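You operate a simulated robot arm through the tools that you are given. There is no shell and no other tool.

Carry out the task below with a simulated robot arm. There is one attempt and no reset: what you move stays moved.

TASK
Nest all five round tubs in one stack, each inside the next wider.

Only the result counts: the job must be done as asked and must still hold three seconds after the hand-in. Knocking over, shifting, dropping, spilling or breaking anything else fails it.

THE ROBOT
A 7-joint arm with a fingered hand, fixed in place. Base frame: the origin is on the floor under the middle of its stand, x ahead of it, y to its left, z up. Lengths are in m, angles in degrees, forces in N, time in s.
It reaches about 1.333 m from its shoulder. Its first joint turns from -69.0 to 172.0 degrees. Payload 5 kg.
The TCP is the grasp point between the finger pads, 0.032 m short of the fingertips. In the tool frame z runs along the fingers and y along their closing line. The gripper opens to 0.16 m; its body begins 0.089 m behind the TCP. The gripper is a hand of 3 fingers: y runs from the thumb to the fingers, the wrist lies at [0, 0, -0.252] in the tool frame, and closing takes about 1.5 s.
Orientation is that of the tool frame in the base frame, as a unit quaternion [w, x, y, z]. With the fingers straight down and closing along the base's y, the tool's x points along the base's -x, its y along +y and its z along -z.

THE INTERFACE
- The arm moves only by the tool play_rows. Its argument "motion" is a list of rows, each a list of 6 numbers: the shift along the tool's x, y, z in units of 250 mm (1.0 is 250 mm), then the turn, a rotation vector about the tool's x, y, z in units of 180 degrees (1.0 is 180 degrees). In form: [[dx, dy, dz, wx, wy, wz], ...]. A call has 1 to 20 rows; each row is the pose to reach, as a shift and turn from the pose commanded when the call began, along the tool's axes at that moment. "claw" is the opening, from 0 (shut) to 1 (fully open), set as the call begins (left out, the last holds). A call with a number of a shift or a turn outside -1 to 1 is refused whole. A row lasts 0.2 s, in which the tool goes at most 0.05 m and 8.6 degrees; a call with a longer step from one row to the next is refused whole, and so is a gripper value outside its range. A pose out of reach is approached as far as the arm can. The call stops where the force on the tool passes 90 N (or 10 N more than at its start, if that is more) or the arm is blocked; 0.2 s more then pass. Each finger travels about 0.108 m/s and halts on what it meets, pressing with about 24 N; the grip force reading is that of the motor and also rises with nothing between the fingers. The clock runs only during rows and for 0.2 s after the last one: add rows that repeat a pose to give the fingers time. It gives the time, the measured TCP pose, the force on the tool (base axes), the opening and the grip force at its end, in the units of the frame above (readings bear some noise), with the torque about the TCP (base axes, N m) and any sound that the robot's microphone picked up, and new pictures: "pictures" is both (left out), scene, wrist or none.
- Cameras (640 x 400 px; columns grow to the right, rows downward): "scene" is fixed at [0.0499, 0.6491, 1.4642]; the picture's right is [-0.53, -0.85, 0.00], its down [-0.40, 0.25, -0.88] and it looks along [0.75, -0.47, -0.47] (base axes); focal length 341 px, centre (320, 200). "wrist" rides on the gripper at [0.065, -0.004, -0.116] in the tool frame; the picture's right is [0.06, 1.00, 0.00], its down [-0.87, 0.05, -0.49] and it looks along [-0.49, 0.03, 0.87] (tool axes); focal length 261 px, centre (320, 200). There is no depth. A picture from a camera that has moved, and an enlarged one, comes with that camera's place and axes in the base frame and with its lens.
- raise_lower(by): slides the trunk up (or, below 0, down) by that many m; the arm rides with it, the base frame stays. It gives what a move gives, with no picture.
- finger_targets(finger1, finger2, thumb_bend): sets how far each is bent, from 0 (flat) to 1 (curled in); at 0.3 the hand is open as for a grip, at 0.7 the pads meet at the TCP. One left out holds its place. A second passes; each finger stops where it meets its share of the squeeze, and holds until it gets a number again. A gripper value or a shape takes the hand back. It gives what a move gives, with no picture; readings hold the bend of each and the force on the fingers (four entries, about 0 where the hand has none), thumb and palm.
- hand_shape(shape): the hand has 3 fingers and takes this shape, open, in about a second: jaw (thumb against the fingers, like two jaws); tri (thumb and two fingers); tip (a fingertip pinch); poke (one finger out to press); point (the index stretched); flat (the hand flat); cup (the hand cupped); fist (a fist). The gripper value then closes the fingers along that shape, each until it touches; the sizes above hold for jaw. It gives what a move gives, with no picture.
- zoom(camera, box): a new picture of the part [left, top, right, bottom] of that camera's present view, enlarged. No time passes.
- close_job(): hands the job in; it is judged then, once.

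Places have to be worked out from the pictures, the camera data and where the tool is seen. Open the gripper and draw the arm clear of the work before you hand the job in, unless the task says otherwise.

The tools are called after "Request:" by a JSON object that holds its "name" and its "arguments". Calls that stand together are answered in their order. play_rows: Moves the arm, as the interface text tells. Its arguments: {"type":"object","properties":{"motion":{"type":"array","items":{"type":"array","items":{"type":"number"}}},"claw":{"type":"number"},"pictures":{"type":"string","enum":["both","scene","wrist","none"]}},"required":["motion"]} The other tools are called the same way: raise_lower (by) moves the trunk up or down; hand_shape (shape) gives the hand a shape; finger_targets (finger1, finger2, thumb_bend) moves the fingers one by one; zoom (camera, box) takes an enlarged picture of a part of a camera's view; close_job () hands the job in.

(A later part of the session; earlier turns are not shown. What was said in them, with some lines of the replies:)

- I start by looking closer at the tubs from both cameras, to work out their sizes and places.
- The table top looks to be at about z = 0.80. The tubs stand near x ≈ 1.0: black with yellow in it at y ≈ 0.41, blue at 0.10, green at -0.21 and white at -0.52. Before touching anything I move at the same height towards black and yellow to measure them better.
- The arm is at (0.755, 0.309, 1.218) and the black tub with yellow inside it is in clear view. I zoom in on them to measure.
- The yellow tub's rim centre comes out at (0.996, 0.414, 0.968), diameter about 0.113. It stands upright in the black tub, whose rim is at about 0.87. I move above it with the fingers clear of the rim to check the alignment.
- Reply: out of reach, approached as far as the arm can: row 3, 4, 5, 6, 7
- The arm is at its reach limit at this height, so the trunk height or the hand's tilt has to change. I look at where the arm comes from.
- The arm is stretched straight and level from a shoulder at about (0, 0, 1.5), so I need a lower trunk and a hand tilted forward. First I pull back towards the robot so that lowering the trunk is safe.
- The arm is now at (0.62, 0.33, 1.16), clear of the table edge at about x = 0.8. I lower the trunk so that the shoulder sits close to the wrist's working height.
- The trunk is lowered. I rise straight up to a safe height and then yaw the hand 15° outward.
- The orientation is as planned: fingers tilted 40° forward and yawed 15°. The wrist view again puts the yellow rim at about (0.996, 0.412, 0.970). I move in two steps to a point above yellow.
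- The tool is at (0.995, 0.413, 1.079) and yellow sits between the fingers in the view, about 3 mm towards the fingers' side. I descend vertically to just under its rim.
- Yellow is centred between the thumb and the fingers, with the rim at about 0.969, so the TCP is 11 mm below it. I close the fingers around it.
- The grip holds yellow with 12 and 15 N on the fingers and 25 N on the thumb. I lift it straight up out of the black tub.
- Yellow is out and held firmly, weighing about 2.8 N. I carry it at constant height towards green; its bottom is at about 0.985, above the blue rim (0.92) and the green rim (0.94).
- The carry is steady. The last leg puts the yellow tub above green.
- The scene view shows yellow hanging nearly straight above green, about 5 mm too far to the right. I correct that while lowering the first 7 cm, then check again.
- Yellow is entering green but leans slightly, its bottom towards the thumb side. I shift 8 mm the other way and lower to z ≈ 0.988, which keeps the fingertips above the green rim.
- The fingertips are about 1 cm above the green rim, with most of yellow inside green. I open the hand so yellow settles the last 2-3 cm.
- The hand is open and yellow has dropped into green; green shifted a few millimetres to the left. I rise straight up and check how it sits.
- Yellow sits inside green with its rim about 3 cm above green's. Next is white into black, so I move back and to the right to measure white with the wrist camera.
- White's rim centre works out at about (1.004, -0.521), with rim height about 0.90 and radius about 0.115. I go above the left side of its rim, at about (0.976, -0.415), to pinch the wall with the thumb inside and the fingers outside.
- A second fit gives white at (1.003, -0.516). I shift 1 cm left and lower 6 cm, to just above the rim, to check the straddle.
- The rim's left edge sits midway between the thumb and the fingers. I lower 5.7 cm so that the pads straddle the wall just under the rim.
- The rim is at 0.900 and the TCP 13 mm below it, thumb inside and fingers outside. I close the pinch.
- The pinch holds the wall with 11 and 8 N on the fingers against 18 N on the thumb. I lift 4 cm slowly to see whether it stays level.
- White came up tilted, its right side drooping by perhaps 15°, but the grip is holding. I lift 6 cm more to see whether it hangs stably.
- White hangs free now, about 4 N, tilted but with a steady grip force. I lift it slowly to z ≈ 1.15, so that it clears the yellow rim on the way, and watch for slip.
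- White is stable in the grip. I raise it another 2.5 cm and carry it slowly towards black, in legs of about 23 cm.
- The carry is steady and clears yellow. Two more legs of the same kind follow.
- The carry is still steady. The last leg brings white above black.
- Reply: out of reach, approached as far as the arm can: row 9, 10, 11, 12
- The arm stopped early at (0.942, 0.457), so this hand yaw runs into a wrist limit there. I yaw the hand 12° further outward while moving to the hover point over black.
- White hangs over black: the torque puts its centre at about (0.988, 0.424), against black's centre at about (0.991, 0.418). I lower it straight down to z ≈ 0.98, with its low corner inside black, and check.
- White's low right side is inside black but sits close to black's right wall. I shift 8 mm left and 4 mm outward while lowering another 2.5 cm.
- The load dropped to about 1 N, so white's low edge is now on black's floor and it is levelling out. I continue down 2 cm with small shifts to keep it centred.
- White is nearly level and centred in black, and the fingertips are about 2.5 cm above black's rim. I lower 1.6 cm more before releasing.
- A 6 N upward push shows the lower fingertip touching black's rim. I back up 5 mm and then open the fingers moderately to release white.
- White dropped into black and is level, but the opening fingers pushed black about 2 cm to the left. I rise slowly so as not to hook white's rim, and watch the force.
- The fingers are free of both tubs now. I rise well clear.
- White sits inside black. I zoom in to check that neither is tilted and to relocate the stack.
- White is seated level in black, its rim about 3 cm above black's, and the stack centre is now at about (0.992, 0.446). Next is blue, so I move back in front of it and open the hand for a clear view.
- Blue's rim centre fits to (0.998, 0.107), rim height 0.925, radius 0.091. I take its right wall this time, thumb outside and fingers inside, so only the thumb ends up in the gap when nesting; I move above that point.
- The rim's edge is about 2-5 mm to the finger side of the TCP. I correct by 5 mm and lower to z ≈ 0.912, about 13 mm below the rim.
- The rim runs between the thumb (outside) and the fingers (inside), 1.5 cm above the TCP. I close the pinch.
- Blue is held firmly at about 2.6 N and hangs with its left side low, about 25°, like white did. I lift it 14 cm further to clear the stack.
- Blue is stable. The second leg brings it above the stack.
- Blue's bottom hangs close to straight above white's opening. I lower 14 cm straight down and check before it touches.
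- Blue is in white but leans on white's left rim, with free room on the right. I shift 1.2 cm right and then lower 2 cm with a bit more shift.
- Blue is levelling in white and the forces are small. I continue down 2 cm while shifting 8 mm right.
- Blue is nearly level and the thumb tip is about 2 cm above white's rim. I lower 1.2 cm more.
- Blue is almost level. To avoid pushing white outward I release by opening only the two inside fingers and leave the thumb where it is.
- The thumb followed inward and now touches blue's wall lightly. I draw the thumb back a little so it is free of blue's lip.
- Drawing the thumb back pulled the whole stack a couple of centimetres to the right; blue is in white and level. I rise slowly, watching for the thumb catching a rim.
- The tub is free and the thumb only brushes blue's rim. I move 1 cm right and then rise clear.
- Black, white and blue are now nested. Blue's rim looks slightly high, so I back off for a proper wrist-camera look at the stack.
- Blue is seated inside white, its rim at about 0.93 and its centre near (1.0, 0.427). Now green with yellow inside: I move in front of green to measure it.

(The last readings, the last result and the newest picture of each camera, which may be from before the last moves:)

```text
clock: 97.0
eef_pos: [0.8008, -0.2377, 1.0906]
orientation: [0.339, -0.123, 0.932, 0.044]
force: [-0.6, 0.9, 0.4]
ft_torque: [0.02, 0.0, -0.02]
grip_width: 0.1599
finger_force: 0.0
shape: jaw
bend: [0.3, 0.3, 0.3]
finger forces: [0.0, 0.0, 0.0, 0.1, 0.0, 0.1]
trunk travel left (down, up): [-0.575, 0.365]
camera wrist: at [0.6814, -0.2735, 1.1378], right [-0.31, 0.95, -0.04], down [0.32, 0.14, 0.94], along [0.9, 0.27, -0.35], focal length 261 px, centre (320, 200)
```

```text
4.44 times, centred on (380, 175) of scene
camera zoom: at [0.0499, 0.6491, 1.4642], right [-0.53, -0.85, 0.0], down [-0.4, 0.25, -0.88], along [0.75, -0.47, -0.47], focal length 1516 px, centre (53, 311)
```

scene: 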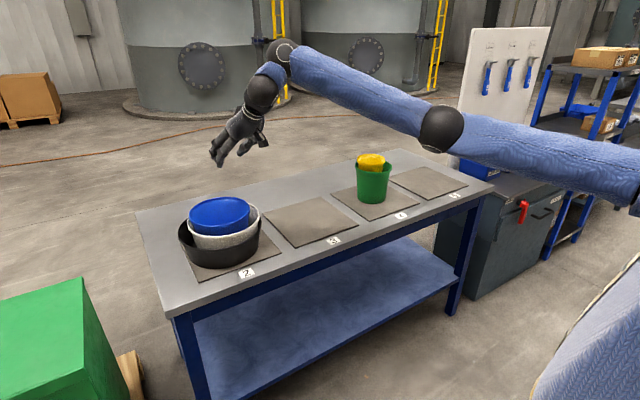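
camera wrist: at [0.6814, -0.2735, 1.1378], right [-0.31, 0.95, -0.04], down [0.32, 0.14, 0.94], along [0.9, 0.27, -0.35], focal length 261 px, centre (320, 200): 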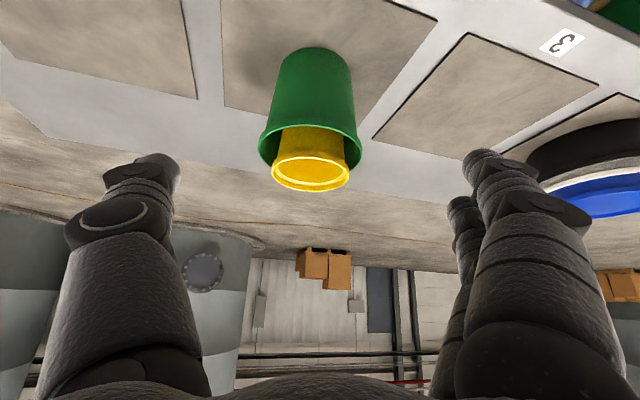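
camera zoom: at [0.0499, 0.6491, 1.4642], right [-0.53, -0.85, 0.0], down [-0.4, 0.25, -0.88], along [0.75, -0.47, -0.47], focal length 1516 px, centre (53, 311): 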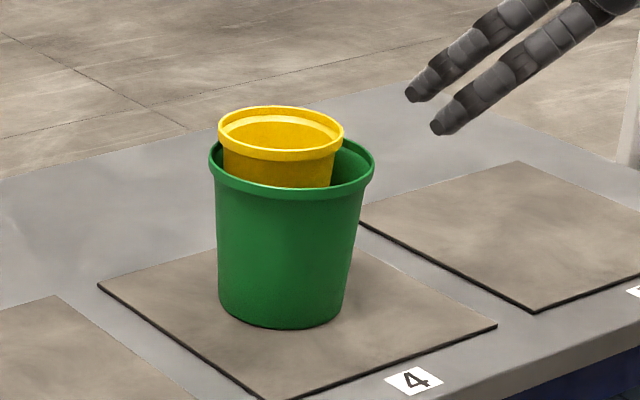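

Green is at (1.0, -0.195) with its rim at about 0.943, and yellow inside stands about 3 cm higher. I'll take green around its outside together with yellow, so I move above it first.

Request:
{"name": "play_rows", "arguments": {"motion": [[-0.109, -0.008, 0.123, 0, 0, 0], [-0.218, -0.016, 0.246, 0, 0, 0], [-0.328, -0.024, 0.369, 0, 0, 0], [-0.437, -0.032, 0.492, 0, 0, 0], [-0.546, -0.04, 0.615, 0, 0, 0], [-0.546, -0.04, 0.615, 0, 0, 0]], "pictures": "none"}}

Request:
{"name": "finger_targets", "arguments": {"finger1": 0.2, "finger2": 0.2, "thumb_bend": 0.2}}

Request:
{"name": "zoom", "arguments": {"camera": "wrist", "box": [0, 0, 640, 400]}}

Request:
{"name": "zoom", "arguments": {"camera": "scene", "box": [310, 80, 470, 220]}}

```text
clock: 98.4
eef_pos: [1.0017, -0.194, 1.0608]
orientation: [0.339, -0.123, 0.932, 0.045]
force: [-0.6, 0.1, 0.5]
ft_torque: [0.01, -0.02, 0.01]
grip_width: 0.1596
finger_force: 0.1
shape: jaw
bend: [0.3, 0.3, 0.3]
finger forces: [0.0, 0.1, 0.0, 0.0, 0.0, 0.0]
trunk travel left (down, up): [-0.575, 0.365]
```

```text
clock: 99.4
eef_pos: [1.0017, -0.1932, 1.0596]
orientation: [0.339, -0.123, 0.932, 0.045]
force: [-0.6, -0.1, 0.5]
ft_torque: [0.04, 0.01, 0.01]
grip_width: 0.1925
finger_force: 0.0
shape: fingers
bend: [0.2, 0.2, 0.2]
finger forces: [0.1, 0.0, 0.0, 0.0, 0.0, 0.0]
trunk travel left (down, up): [-0.575, 0.365]
```

```text
1.00 times, centred on (320, 200) of wrist (not enlarged: the box is as wide or as high as the picture)
camera zoom: at [0.8822, -0.2297, 1.1075], right [-0.3, 0.95, -0.04], down [0.32, 0.14, 0.94], along [0.9, 0.27, -0.35], focal length 261 px, centre (320, 200)
```

zoom: 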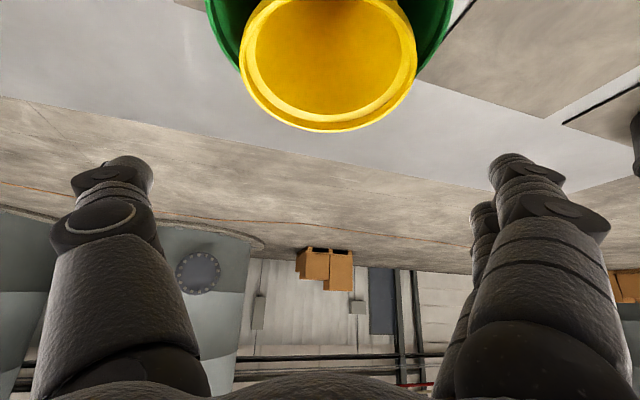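

```text
2.86 times, centred on (390, 150) of scene
camera zoom: at [0.0499, 0.6491, 1.4642], right [-0.53, -0.85, 0.0], down [-0.4, 0.25, -0.88], along [0.75, -0.47, -0.47], focal length 975 px, centre (120, 343)
```

zoom: 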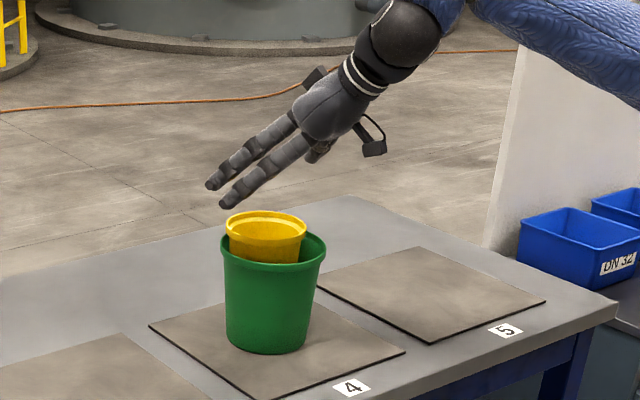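

The wide opening is 0.19 m and green is centred between the digits. I descend to z ≈ 0.933, about 1 cm below green's rim.

Request:
{"name": "play_rows", "arguments": {"motion": [[0.045, 0, 0.0535, 0, 0, 0], [0.095, 0, 0.113, 0, 0, 0], [0.145, 0, 0.1727, 0, 0, 0], [0.195, 0, 0.232, 0, 0, 0], [0.245, 0, 0.292, 0, 0, 0], [0.29, 0, 0.3455, 0, 0, 0], [0.3265, 0, 0.389, 0, 0, 0], [0.3265, 0, 0.389, 0, 0, 0]], "pictures": "wrist"}}

Request:
{"name": "zoom", "arguments": {"camera": "scene", "box": [310, 80, 470, 220]}}

```text
clock: 101.2
eef_pos: [1.0009, -0.1953, 0.9319]
orientation: [0.339, -0.122, 0.932, 0.045]
force: [-0.1, -0.3, 0.3]
ft_torque: [-0.06, 0.01, -0.02]
grip_width: 0.1932
finger_force: 0.1
shape: fingers
bend: [0.2, 0.2, 0.2]
finger forces: [0.2, 0.1, 0.0, 0.0, 0.7, 0.0]
trunk travel left (down, up): [-0.575, 0.365]
camera wrist: at [0.8813, -0.2318, 0.9801], right [-0.3, 0.95, -0.04], down [0.32, 0.14, 0.94], along [0.9, 0.27, -0.35], focal length 261 px, centre (320, 200)
```

wrist: 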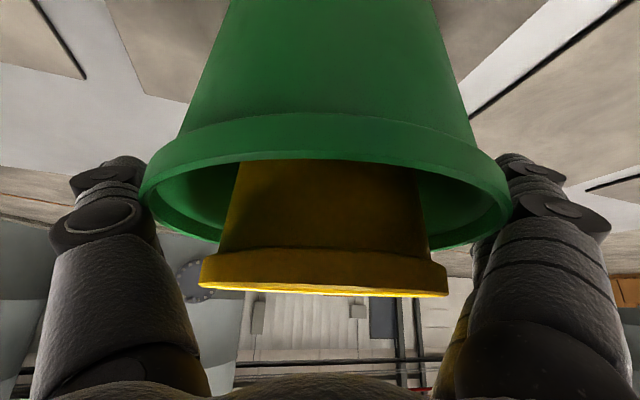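

```text
2.86 times, centred on (390, 150) of scene
camera zoom: at [0.0499, 0.6491, 1.4642], right [-0.53, -0.85, 0.0], down [-0.4, 0.25, -0.88], along [0.75, -0.47, -0.47], focal length 975 px, centre (120, 343)
```

zoom: 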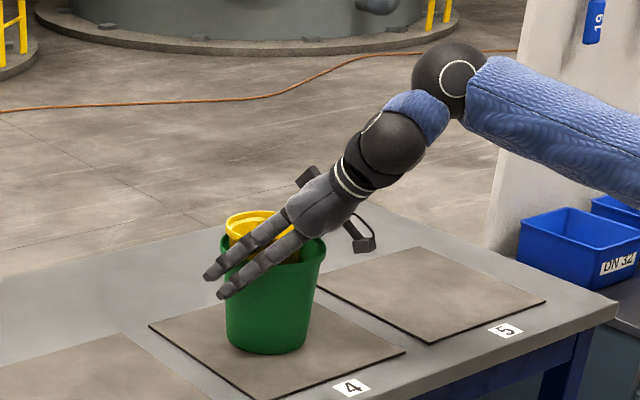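

Green sits centred between thumb and fingers. I close the hand around it.

Request:
{"name": "play_rows", "arguments": {"motion": [[0, 0, 0, 0, 0, 0], [0, 0, 0, 0, 0, 0], [0, 0, 0, 0, 0, 0], [0, 0, 0, 0, 0, 0], [0, 0, 0, 0, 0, 0], [0, 0, 0, 0, 0, 0], [0, 0, 0, 0, 0, 0], [0, 0, 0, 0, 0, 0]], "claw": 0, "pictures": "wrist"}}

Request:
{"name": "zoom", "arguments": {"camera": "scene", "box": [310, 80, 470, 220]}}

```text
clock: 103.0
eef_pos: [1.0013, -0.194, 0.9327]
orientation: [0.339, -0.123, 0.932, 0.045]
force: [-0.5, -0.1, -4.5]
ft_torque: [0.0, -0.02, 0.03]
grip_width: 0.1292
finger_force: 24.3
shape: jaw
bend: [0.6, 0.6, 0.56]
finger forces: [26.2, 23.8, 0.0, 0.0, 52.2, 0.0]
trunk travel left (down, up): [-0.575, 0.365]
camera wrist: at [0.8815, -0.2318, 0.9797], right [-0.3, 0.95, -0.04], down [0.32, 0.14, 0.94], along [0.9, 0.27, -0.35], focal length 261 px, centre (320, 200)
```

wrist: 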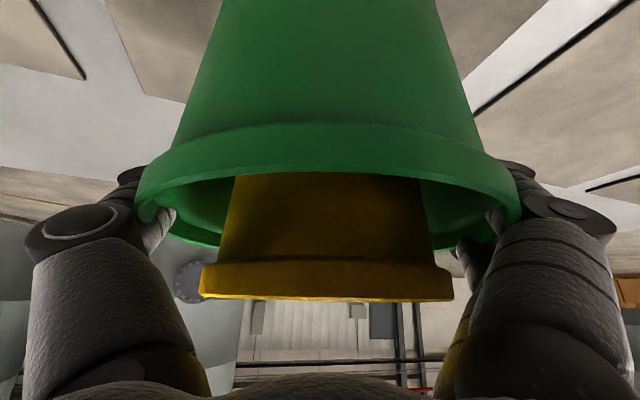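

```text
2.86 times, centred on (390, 150) of scene
camera zoom: at [0.0499, 0.6491, 1.4642], right [-0.53, -0.85, 0.0], down [-0.4, 0.25, -0.88], along [0.75, -0.47, -0.47], focal length 975 px, centre (120, 343)
```

zoom: 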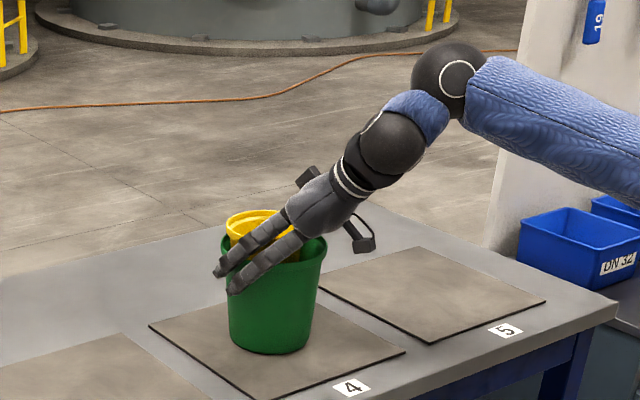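

The grip is strong, with the fingers hooked under green's lip and already carrying about 4.5 N. I lift green and yellow straight up.

Request:
{"name": "play_rows", "arguments": {"motion": [[-0.025, 0, -0.03, 0, 0, 0], [-0.075, 0, -0.0894, 0, 0, 0], [-0.135, 0, -0.161, 0, 0, 0], [-0.2, 0, -0.238, 0, 0, 0], [-0.265, 0, -0.3157, 0, 0, 0], [-0.33, 0, -0.393, 0, 0, 0], [-0.395, 0, -0.4706, 0, 0, 0], [-0.455, 0, -0.542, 0, 0, 0], [-0.4885, 0, -0.582, 0, 0, 0], [-0.4885, 0, -0.582, 0, 0, 0]], "pictures": "both"}}

Request:
{"name": "zoom", "arguments": {"camera": "scene", "box": [310, 60, 470, 200]}}

```text
clock: 105.2
eef_pos: [1.0001, -0.1955, 1.1225]
orientation: [0.338, -0.122, 0.932, 0.045]
force: [0.0, 0.3, -4.0]
ft_torque: [-0.02, 0.04, 0.05]
grip_width: 0.1287
finger_force: 23.4
shape: jaw
bend: [0.6, 0.6, 0.56]
finger forces: [25.9, 23.7, 0.0, 0.0, 51.5, 0.0]
trunk travel left (down, up): [-0.575, 0.365]
camera wrist: at [0.8808, -0.232, 1.169], right [-0.3, 0.95, -0.04], down [0.32, 0.14, 0.93], along [0.9, 0.27, -0.35], focal length 261 px, centre (320, 200)
```

scene: 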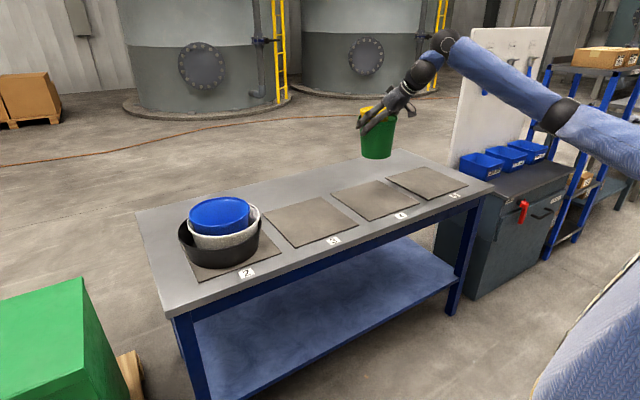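
wrist: 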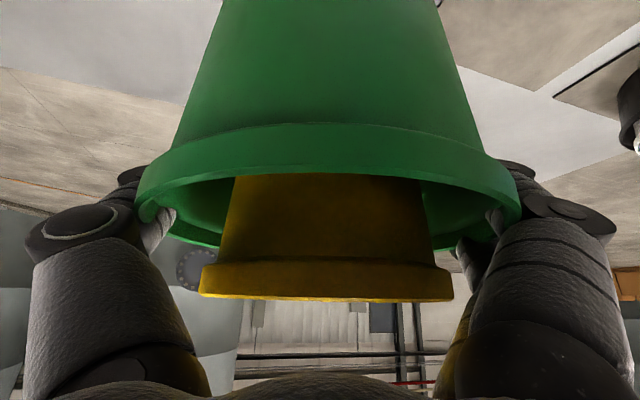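

```text
2.86 times, centred on (390, 130) of scene
camera zoom: at [0.0499, 0.6491, 1.4642], right [-0.53, -0.85, 0.0], down [-0.4, 0.25, -0.88], along [0.75, -0.47, -0.47], focal length 975 px, centre (120, 400)
```

zoom: 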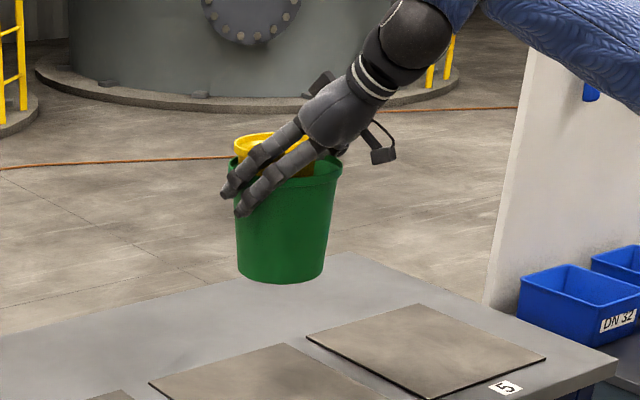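

Green hangs upright with yellow inside. I carry it to the stack at constant height in three legs.

Request:
{"name": "play_rows", "arguments": {"motion": [[-0.0103, 0.05, 0.0086, 0, 0, 0], [-0.031, 0.15, 0.026, 0, 0, 0], [-0.0515, 0.249, 0.043, 0, 0, 0], [-0.072, 0.349, 0.0604, 0, 0, 0], [-0.0927, 0.4487, 0.0776, 0, 0, 0], [-0.113, 0.548, 0.095, 0, 0, 0], [-0.134, 0.648, 0.112, 0, 0, 0], [-0.1544, 0.7477, 0.1294, 0, 0, 0], [-0.1647, 0.7975, 0.138, 0, 0, 0]], "pictures": "none"}}

Request:
{"name": "play_rows", "arguments": {"motion": [[-0.0103, 0.05, 0.0086, 0, 0, 0], [-0.031, 0.15, 0.026, 0, 0, 0], [-0.0515, 0.249, 0.043, 0, 0, 0], [-0.072, 0.349, 0.0604, 0, 0, 0], [-0.0927, 0.4487, 0.0776, 0, 0, 0], [-0.113, 0.548, 0.095, 0, 0, 0], [-0.134, 0.648, 0.112, 0, 0, 0], [-0.1544, 0.7477, 0.1294, 0, 0, 0], [-0.1647, 0.7975, 0.138, 0, 0, 0]], "pictures": "scene"}}

```text
clock: 107.2
eef_pos: [1.0019, 0.0117, 1.1205]
orientation: [0.339, -0.123, 0.932, 0.044]
force: [0.6, -1.5, -3.9]
ft_torque: [0.01, 0.01, 0.02]
grip_width: 0.1288
finger_force: 23.5
shape: jaw
bend: [0.6, 0.6, 0.56]
finger forces: [25.8, 23.9, 0.0, 0.1, 51.3, 0.1]
trunk travel left (down, up): [-0.575, 0.365]
```

```text
clock: 109.2
eef_pos: [1.0012, 0.2193, 1.1227]
orientation: [0.338, -0.123, 0.932, 0.045]
force: [-0.5, 0.6, -4.8]
ft_torque: [-0.01, -0.02, 0.02]
grip_width: 0.129
finger_force: 23.8
shape: jaw
bend: [0.6, 0.6, 0.56]
finger forces: [25.8, 23.7, 0.0, 0.0, 51.0, 0.0]
trunk travel left (down, up): [-0.575, 0.365]
```

scene: 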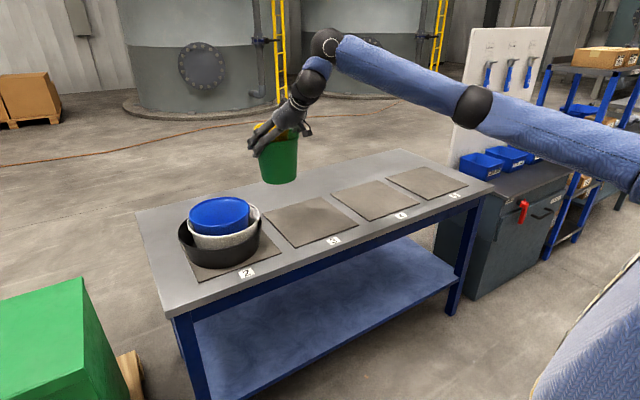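

The last leg brings green over blue's centre at about (1.0, 0.426).

Request:
{"name": "play_rows", "arguments": {"motion": [[-0.0102, 0.0495, 0.0085, 0, 0, 0], [-0.0305, 0.1485, 0.0256, 0, 0, 0], [-0.051, 0.2475, 0.0427, 0, 0, 0], [-0.071, 0.3465, 0.0597, 0, 0, 0], [-0.0915, 0.4455, 0.0768, 0, 0, 0], [-0.1118, 0.5445, 0.0938, 0, 0, 0], [-0.132, 0.6435, 0.111, 0, 0, 0], [-0.1524, 0.7425, 0.128, 0, 0, 0], [-0.1626, 0.792, 0.1365, 0, 0, 0], [-0.1626, 0.792, 0.1365, 0, 0, 0]], "pictures": "both"}}

Request:
{"name": "zoom", "arguments": {"camera": "scene", "box": [150, 90, 310, 270]}}

```text
clock: 111.4
eef_pos: [1.0002, 0.4238, 1.1222]
orientation: [0.34, -0.122, 0.932, 0.044]
force: [0.3, 0.2, -4.6]
ft_torque: [0.01, 0.02, 0.0]
grip_width: 0.1286
finger_force: 24.1
shape: jaw
bend: [0.6, 0.6, 0.56]
finger forces: [25.5, 23.6, 0.0, 0.0, 50.7, 0.0]
trunk travel left (down, up): [-0.575, 0.365]
camera wrist: at [0.8812, 0.3871, 1.1697], right [-0.3, 0.95, -0.04], down [0.32, 0.14, 0.94], along [0.9, 0.27, -0.35], focal length 261 px, centre (320, 200)
```

scene: 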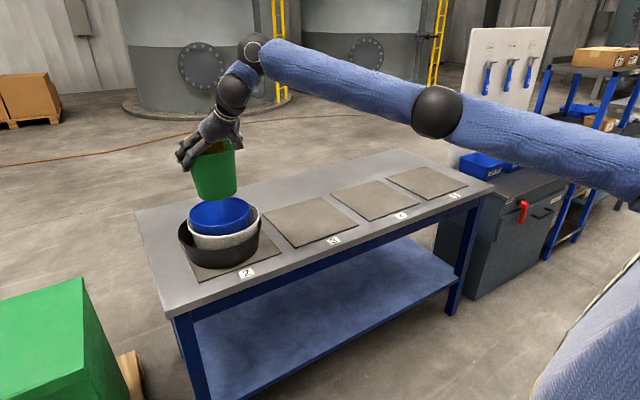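
wrist: 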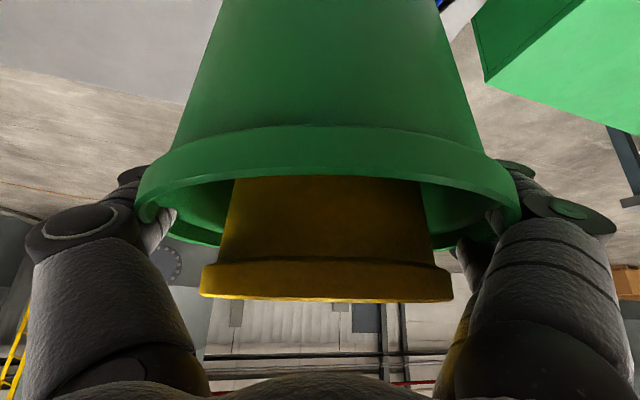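

```text
2.22 times, centred on (230, 180) of scene
camera zoom: at [0.0499, 0.6491, 1.4642], right [-0.53, -0.85, 0.0], down [-0.4, 0.25, -0.88], along [0.75, -0.47, -0.47], focal length 758 px, centre (520, 244)
```

zoom: 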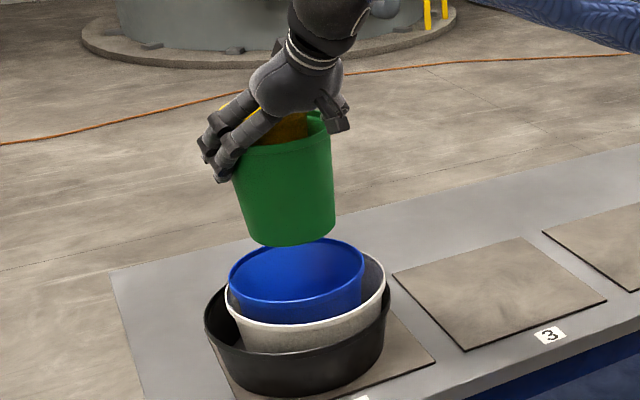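

Green's bottom is lined up over blue's opening. I lower the first 9 cm.

Request:
{"name": "play_rows", "arguments": {"motion": [[0.025, 0, 0.03, 0, 0, 0], [0.065, 0, 0.0775, 0, 0, 0], [0.11, 0, 0.131, 0, 0, 0], [0.155, 0, 0.1847, 0, 0, 0], [0.2, 0, 0.238, 0, 0, 0], [0.2314, 0, 0.2757, 0, 0, 0], [0.2314, 0, 0.2757, 0, 0, 0]], "pictures": "wrist"}}

Request:
{"name": "zoom", "arguments": {"camera": "scene", "box": [150, 110, 310, 270]}}

```text
clock: 113.0
eef_pos: [1.0016, 0.424, 1.0341]
orientation: [0.338, -0.122, 0.932, 0.044]
force: [-0.1, -0.6, -4.4]
ft_torque: [0.04, -0.01, -0.01]
grip_width: 0.1285
finger_force: 23.8
shape: jaw
bend: [0.6, 0.6, 0.56]
finger forces: [25.6, 23.6, 0.1, 0.0, 50.6, 0.0]
trunk travel left (down, up): [-0.575, 0.365]
camera wrist: at [0.8815, 0.3866, 1.0795], right [-0.3, 0.95, -0.04], down [0.32, 0.14, 0.94], along [0.9, 0.27, -0.35], focal length 261 px, centre (320, 200)
```

wrist: 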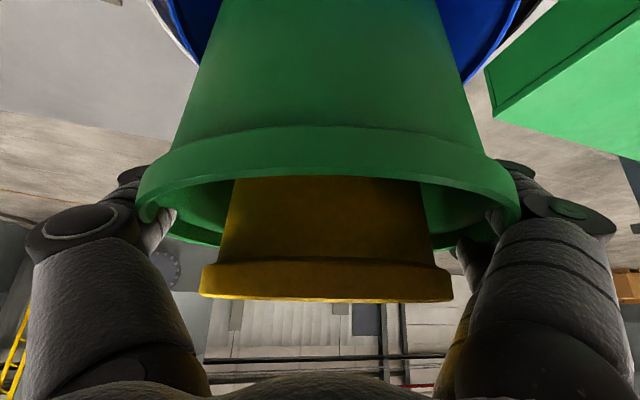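

```text
2.50 times, centred on (230, 190) of scene
camera zoom: at [0.0499, 0.6491, 1.4642], right [-0.53, -0.85, 0.0], down [-0.4, 0.25, -0.88], along [0.75, -0.47, -0.47], focal length 853 px, centre (545, 225)
```

zoom: 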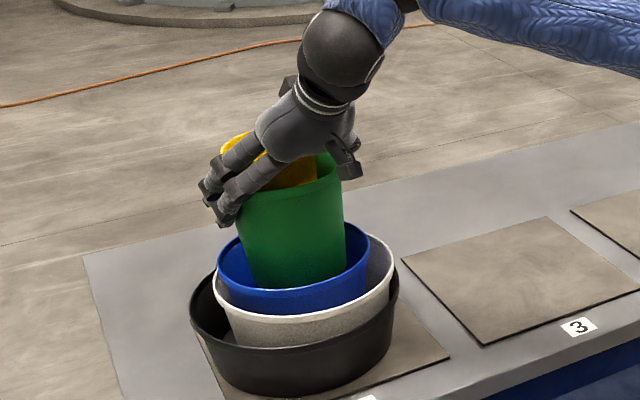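

Green is entering blue cleanly. I lower 6 cm more, to just above where the fingertips would meet blue's rim.

Request:
{"name": "play_rows", "arguments": {"motion": [[0.025, 0.008, 0.03, 0, 0, 0], [0.06, 0.016, 0.0715, 0, 0, 0], [0.095, 0.016, 0.113, 0, 0, 0], [0.13, 0.016, 0.155, 0, 0, 0], [0.1543, 0.016, 0.184, 0, 0, 0], [0.1543, 0.016, 0.184, 0, 0, 0]], "pictures": "wrist"}}

Request:
{"name": "zoom", "arguments": {"camera": "scene", "box": [150, 110, 310, 270]}}

```text
clock: 114.4
eef_pos: [0.9996, 0.4275, 0.9733]
orientation: [0.339, -0.122, 0.932, 0.044]
force: [0.5, -0.7, -3.9]
ft_torque: [0.03, -0.03, -0.01]
grip_width: 0.1285
finger_force: 24.1
shape: jaw
bend: [0.6, 0.6, 0.56]
finger forces: [25.4, 23.5, 0.0, 0.0, 50.4, 0.0]
trunk travel left (down, up): [-0.575, 0.365]
camera wrist: at [0.8805, 0.3909, 1.0201], right [-0.3, 0.95, -0.04], down [0.32, 0.14, 0.94], along [0.9, 0.27, -0.35], focal length 261 px, centre (320, 200)
```

wrist: 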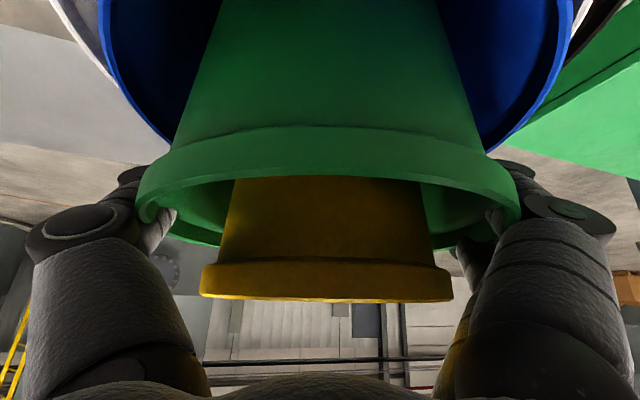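

```text
2.50 times, centred on (230, 190) of scene
camera zoom: at [0.0499, 0.6491, 1.4642], right [-0.53, -0.85, 0.0], down [-0.4, 0.25, -0.88], along [0.75, -0.47, -0.47], focal length 853 px, centre (545, 225)
```

zoom: 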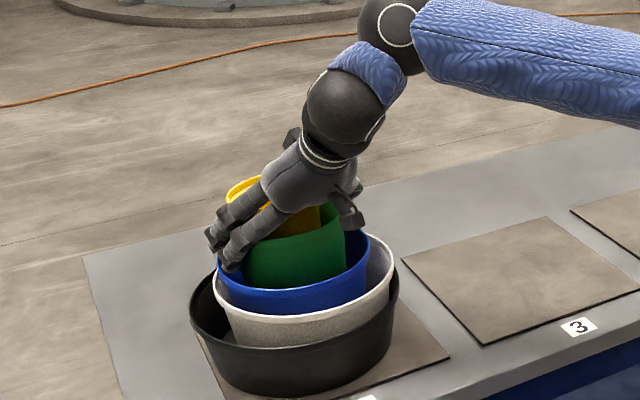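

The fingertips are about 1 cm above blue's rim and green is mostly inside blue. I open the hand so that green and yellow settle the last 2-3 cm.

Request:
{"name": "play_rows", "arguments": {"motion": [[0.008, 0, 0.0095, 0, 0, 0], [0.008, 0, 0.0095, 0, 0, 0]], "pictures": "none"}}

Request:
{"name": "play_rows", "arguments": {"motion": [[0, 0, 0, 0, 0, 0], [0, 0, 0, 0, 0, 0], [0, 0, 0, 0, 0, 0], [0, 0, 0, 0, 0, 0], [0, 0, 0, 0, 0, 0]], "claw": 1, "pictures": "wrist"}}

Request:
{"name": "zoom", "arguments": {"camera": "scene", "box": [150, 110, 310, 270]}}

```text
clock: 115.0
eef_pos: [0.9999, 0.4273, 0.9704]
orientation: [0.339, -0.123, 0.932, 0.045]
force: [-0.5, -1.3, -3.8]
ft_torque: [-0.01, -0.04, 0.04]
grip_width: 0.1284
finger_force: 24.2
shape: jaw
bend: [0.61, 0.6, 0.56]
finger forces: [27.5, 23.4, 0.0, 0.0, 51.2, 0.0]
trunk travel left (down, up): [-0.575, 0.365]
```

```text
clock: 116.2
eef_pos: [1.0001, 0.4278, 0.9711]
orientation: [0.339, -0.123, 0.932, 0.044]
force: [-0.5, 0.7, 1.0]
ft_torque: [0.05, 0.02, -0.03]
grip_width: 0.1596
finger_force: 0.1
shape: jaw
bend: [0.3, 0.3, 0.3]
finger forces: [3.3, 0.0, 0.0, 0.0, 0.1, 0.0]
trunk travel left (down, up): [-0.575, 0.365]
camera wrist: at [0.8798, 0.3909, 1.0176], right [-0.3, 0.95, -0.04], down [0.32, 0.14, 0.94], along [0.9, 0.27, -0.35], focal length 261 px, centre (320, 200)
```

wrist: 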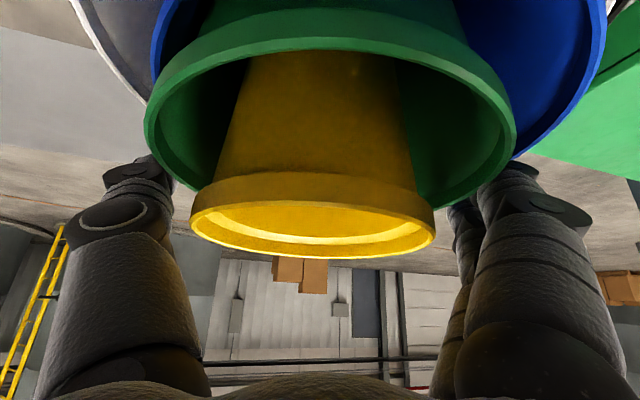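

```text
2.50 times, centred on (230, 190) of scene
camera zoom: at [0.0499, 0.6491, 1.4642], right [-0.53, -0.85, 0.0], down [-0.4, 0.25, -0.88], along [0.75, -0.47, -0.47], focal length 853 px, centre (545, 225)
```

zoom: 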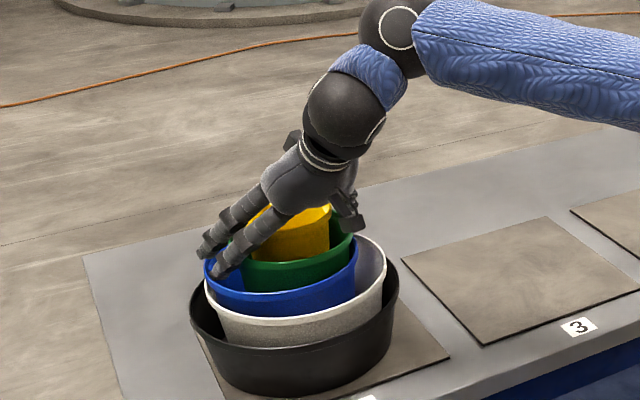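

Green with yellow dropped into blue; one fingertip rests lightly on blue's rim. I rise straight up, slowly at first.

Request:
{"name": "play_rows", "arguments": {"motion": [[-0.013, 0, -0.0153, 0, 0, 0], [-0.03, 0, -0.036, 0, 0, 0], [-0.06, 0, -0.0715, 0, 0, 0], [-0.1, 0, -0.119, 0, 0, 0], [-0.16, 0, -0.1906, 0, 0, 0], [-0.23, 0, -0.274, 0, 0, 0], [-0.3, 0, -0.3574, 0, 0, 0], [-0.37, 0, -0.441, 0, 0, 0], [-0.4, 0, -0.4766, 0, 0, 0]], "pictures": "both"}}

Request:
{"name": "zoom", "arguments": {"camera": "scene", "box": [160, 160, 280, 270]}}

```text
clock: 118.2
eef_pos: [1.0011, 0.4275, 1.1243]
orientation: [0.338, -0.123, 0.932, 0.045]
force: [-0.2, 0.6, -0.2]
ft_torque: [-0.01, -0.01, -0.03]
grip_width: 0.1596
finger_force: 0.1
shape: jaw
bend: [0.3, 0.3, 0.3]
finger forces: [0.1, 0.0, 0.0, 0.0, 0.1, 0.1]
trunk travel left (down, up): [-0.575, 0.365]
camera wrist: at [0.8812, 0.3908, 1.1718], right [-0.3, 0.95, -0.04], down [0.32, 0.14, 0.93], along [0.9, 0.27, -0.35], focal length 261 px, centre (320, 200)
```

scene: 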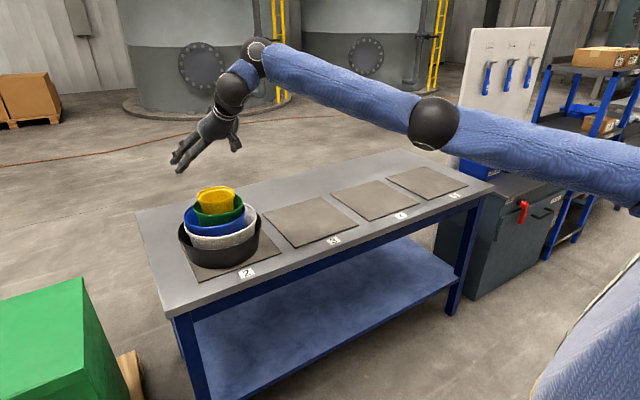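
wrist: 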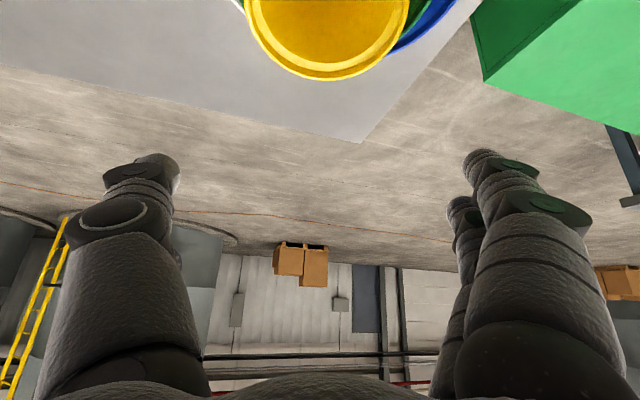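

```text
3.64 times, centred on (220, 215) of scene
camera zoom: at [0.0499, 0.6491, 1.4642], right [-0.53, -0.85, 0.0], down [-0.4, 0.25, -0.88], along [0.75, -0.47, -0.47], focal length 1240 px, centre (684, 146)
```

zoom: 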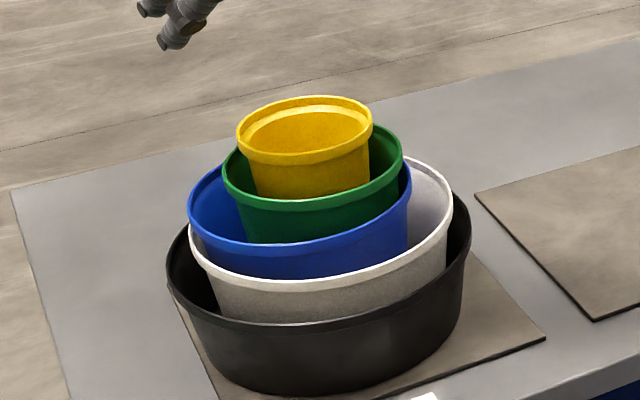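

All five are nested: black, white, blue, green, yellow. I back off and inspect the stack from the front to be sure that each one is seated.

Request:
{"name": "play_rows", "arguments": {"motion": [[0.113, 0.015, -0.073, 0, 0, 0], [0.226, 0.03, -0.146, 0, 0, 0], [0.339, 0.045, -0.22, 0, 0, 0], [0.452, 0.06, -0.293, 0, 0, 0], [0.565, 0.075, -0.366, 0, 0, 0], [0.678, 0.09, -0.439, 0, 0, 0], [0.678, 0.09, -0.439, 0, 0, 0]], "pictures": "both"}}

Request:
{"name": "zoom", "arguments": {"camera": "wrist", "box": [190, 30, 450, 210]}}

Request:
{"name": "zoom", "arguments": {"camera": "scene", "box": [170, 175, 270, 275]}}

```text
clock: 119.8
eef_pos: [0.8016, 0.399, 1.1007]
orientation: [0.338, -0.123, 0.932, 0.045]
force: [-0.1, 0.9, -0.6]
ft_torque: [0.01, 0.0, -0.03]
grip_width: 0.1601
finger_force: 0.0
shape: jaw
bend: [0.3, 0.3, 0.3]
finger forces: [0.0, 0.1, 0.0, 0.1, 0.0, 0.0]
trunk travel left (down, up): [-0.575, 0.365]
camera wrist: at [0.6815, 0.3612, 1.1472], right [-0.3, 0.95, -0.04], down [0.33, 0.14, 0.93], along [0.9, 0.27, -0.35], focal length 261 px, centre (320, 200)
```

scene: 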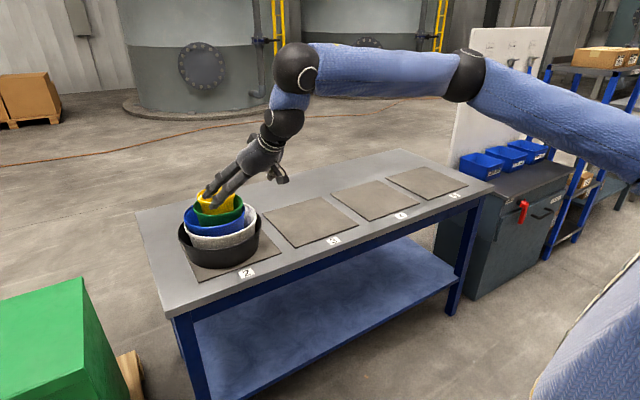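
wrist: 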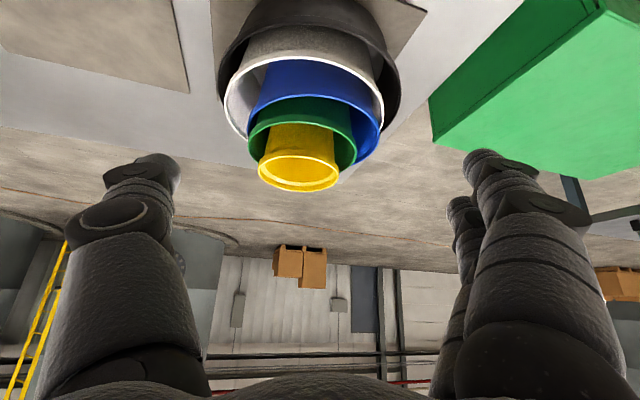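

```text
2.22 times, centred on (320, 120) of wrist
camera zoom: at [0.6815, 0.3612, 1.1472], right [-0.3, 0.95, -0.04], down [0.33, 0.14, 0.93], along [0.9, 0.27, -0.35], focal length 579 px, centre (320, 378)
```

zoom: 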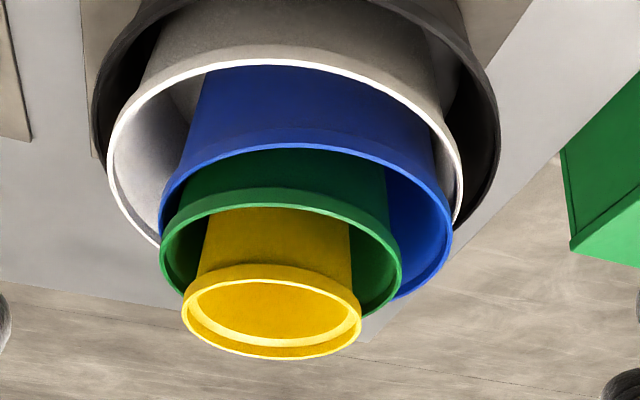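

```text
4.00 times, centred on (220, 225) of scene
camera zoom: at [0.0499, 0.6491, 1.4642], right [-0.53, -0.85, 0.0], down [-0.4, 0.25, -0.88], along [0.75, -0.47, -0.47], focal length 1364 px, centre (720, 100)
```

zoom: 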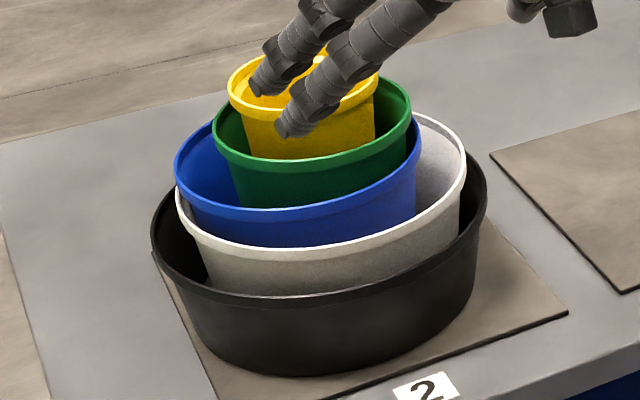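

Every rim steps up evenly, and yellow's rim at about 0.98 matches a fully seated stack. I draw the open hand back, away from the table.

Request:
{"name": "play_rows", "arguments": {"motion": [[0.081, -0.033, -0.111, 0, 0, 0], [0.161, -0.067, -0.222, 0, 0, 0], [0.242, -0.1, -0.333, 0, 0, 0], [0.322, -0.133, -0.445, 0, 0, 0], [0.403, -0.167, -0.556, 0, 0, 0], [0.4835, -0.2, -0.667, 0, 0, 0], [0.4835, -0.2, -0.667, 0, 0, 0], [0.4835, -0.2, -0.667, 0, 0, 0]], "claw": 1, "pictures": "both"}}

Request:
{"name": "zoom", "arguments": {"camera": "scene", "box": [130, 140, 330, 300]}}

```text
clock: 121.6
eef_pos: [0.6204, 0.2952, 1.1507]
orientation: [0.339, -0.122, 0.932, 0.045]
force: [-0.1, -0.2, 0.1]
ft_torque: [0.03, 0.01, 0.01]
grip_width: 0.1598
finger_force: 0.0
shape: jaw
bend: [0.3, 0.3, 0.3]
finger forces: [0.0, 0.0, 0.0, 0.0, 0.0, 0.1]
trunk travel left (down, up): [-0.575, 0.365]
camera wrist: at [0.5007, 0.2592, 1.1977], right [-0.3, 0.95, -0.04], down [0.32, 0.14, 0.94], along [0.9, 0.27, -0.35], focal length 261 px, centre (320, 200)
```

scene: 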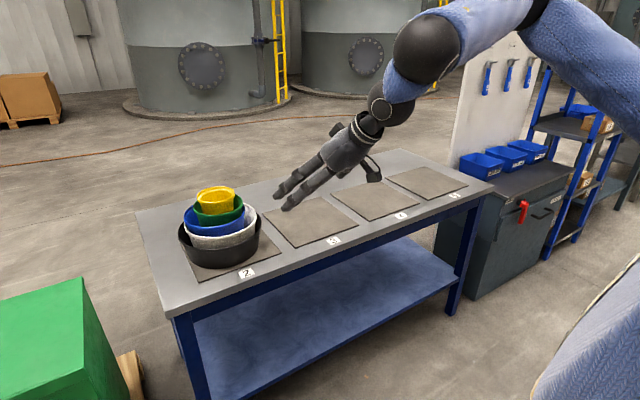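
wrist: 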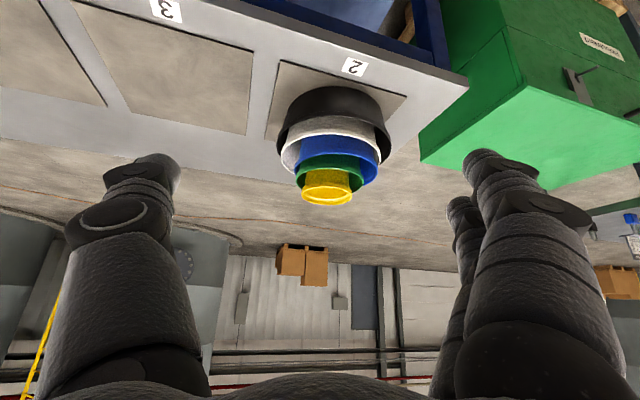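

```text
2.50 times, centred on (230, 220) of scene
camera zoom: at [0.0499, 0.6491, 1.4642], right [-0.53, -0.85, 0.0], down [-0.4, 0.25, -0.88], along [0.75, -0.47, -0.47], focal length 853 px, centre (545, 150)
```

zoom: 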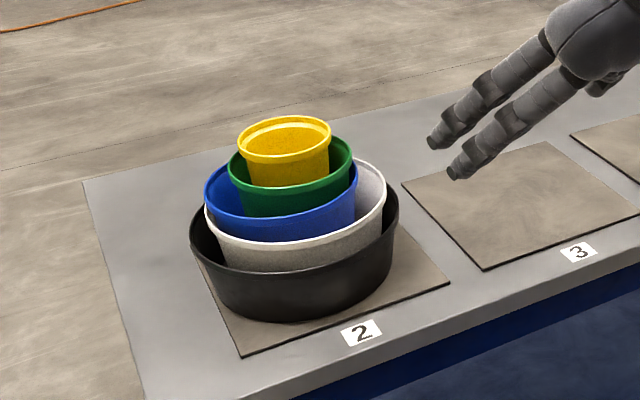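

The five tubs stand nested and still on pad 2, nothing else has moved, and the open hand is clear. I hand the job in.

Request:
{"name": "close_job", "arguments": {}}

```text
The job is handed in.
```

All five tubs are nested in one stack on pad 2: black outermost, then white, blue, green and yellow. I handed the job in with the hand open and drawn clear of the table. The hand-in only confirmed receipt, so I don't have the verdict.

- **Seating:** in the last pictures the rims step up evenly. Yellow's rim is at about 0.98 m, which matches a fully seated stack, and it stood still.
- **Releases:** each tub was released 2–3 cm above its final position and settled the rest of the way.
- **Shifts:** green slid a few millimetres when yellow dropped in. Black and the growing stack slid 2–3 cm at times as I released the tubs, but black still stands on pad 2. I saw nothing else on or around the table move.
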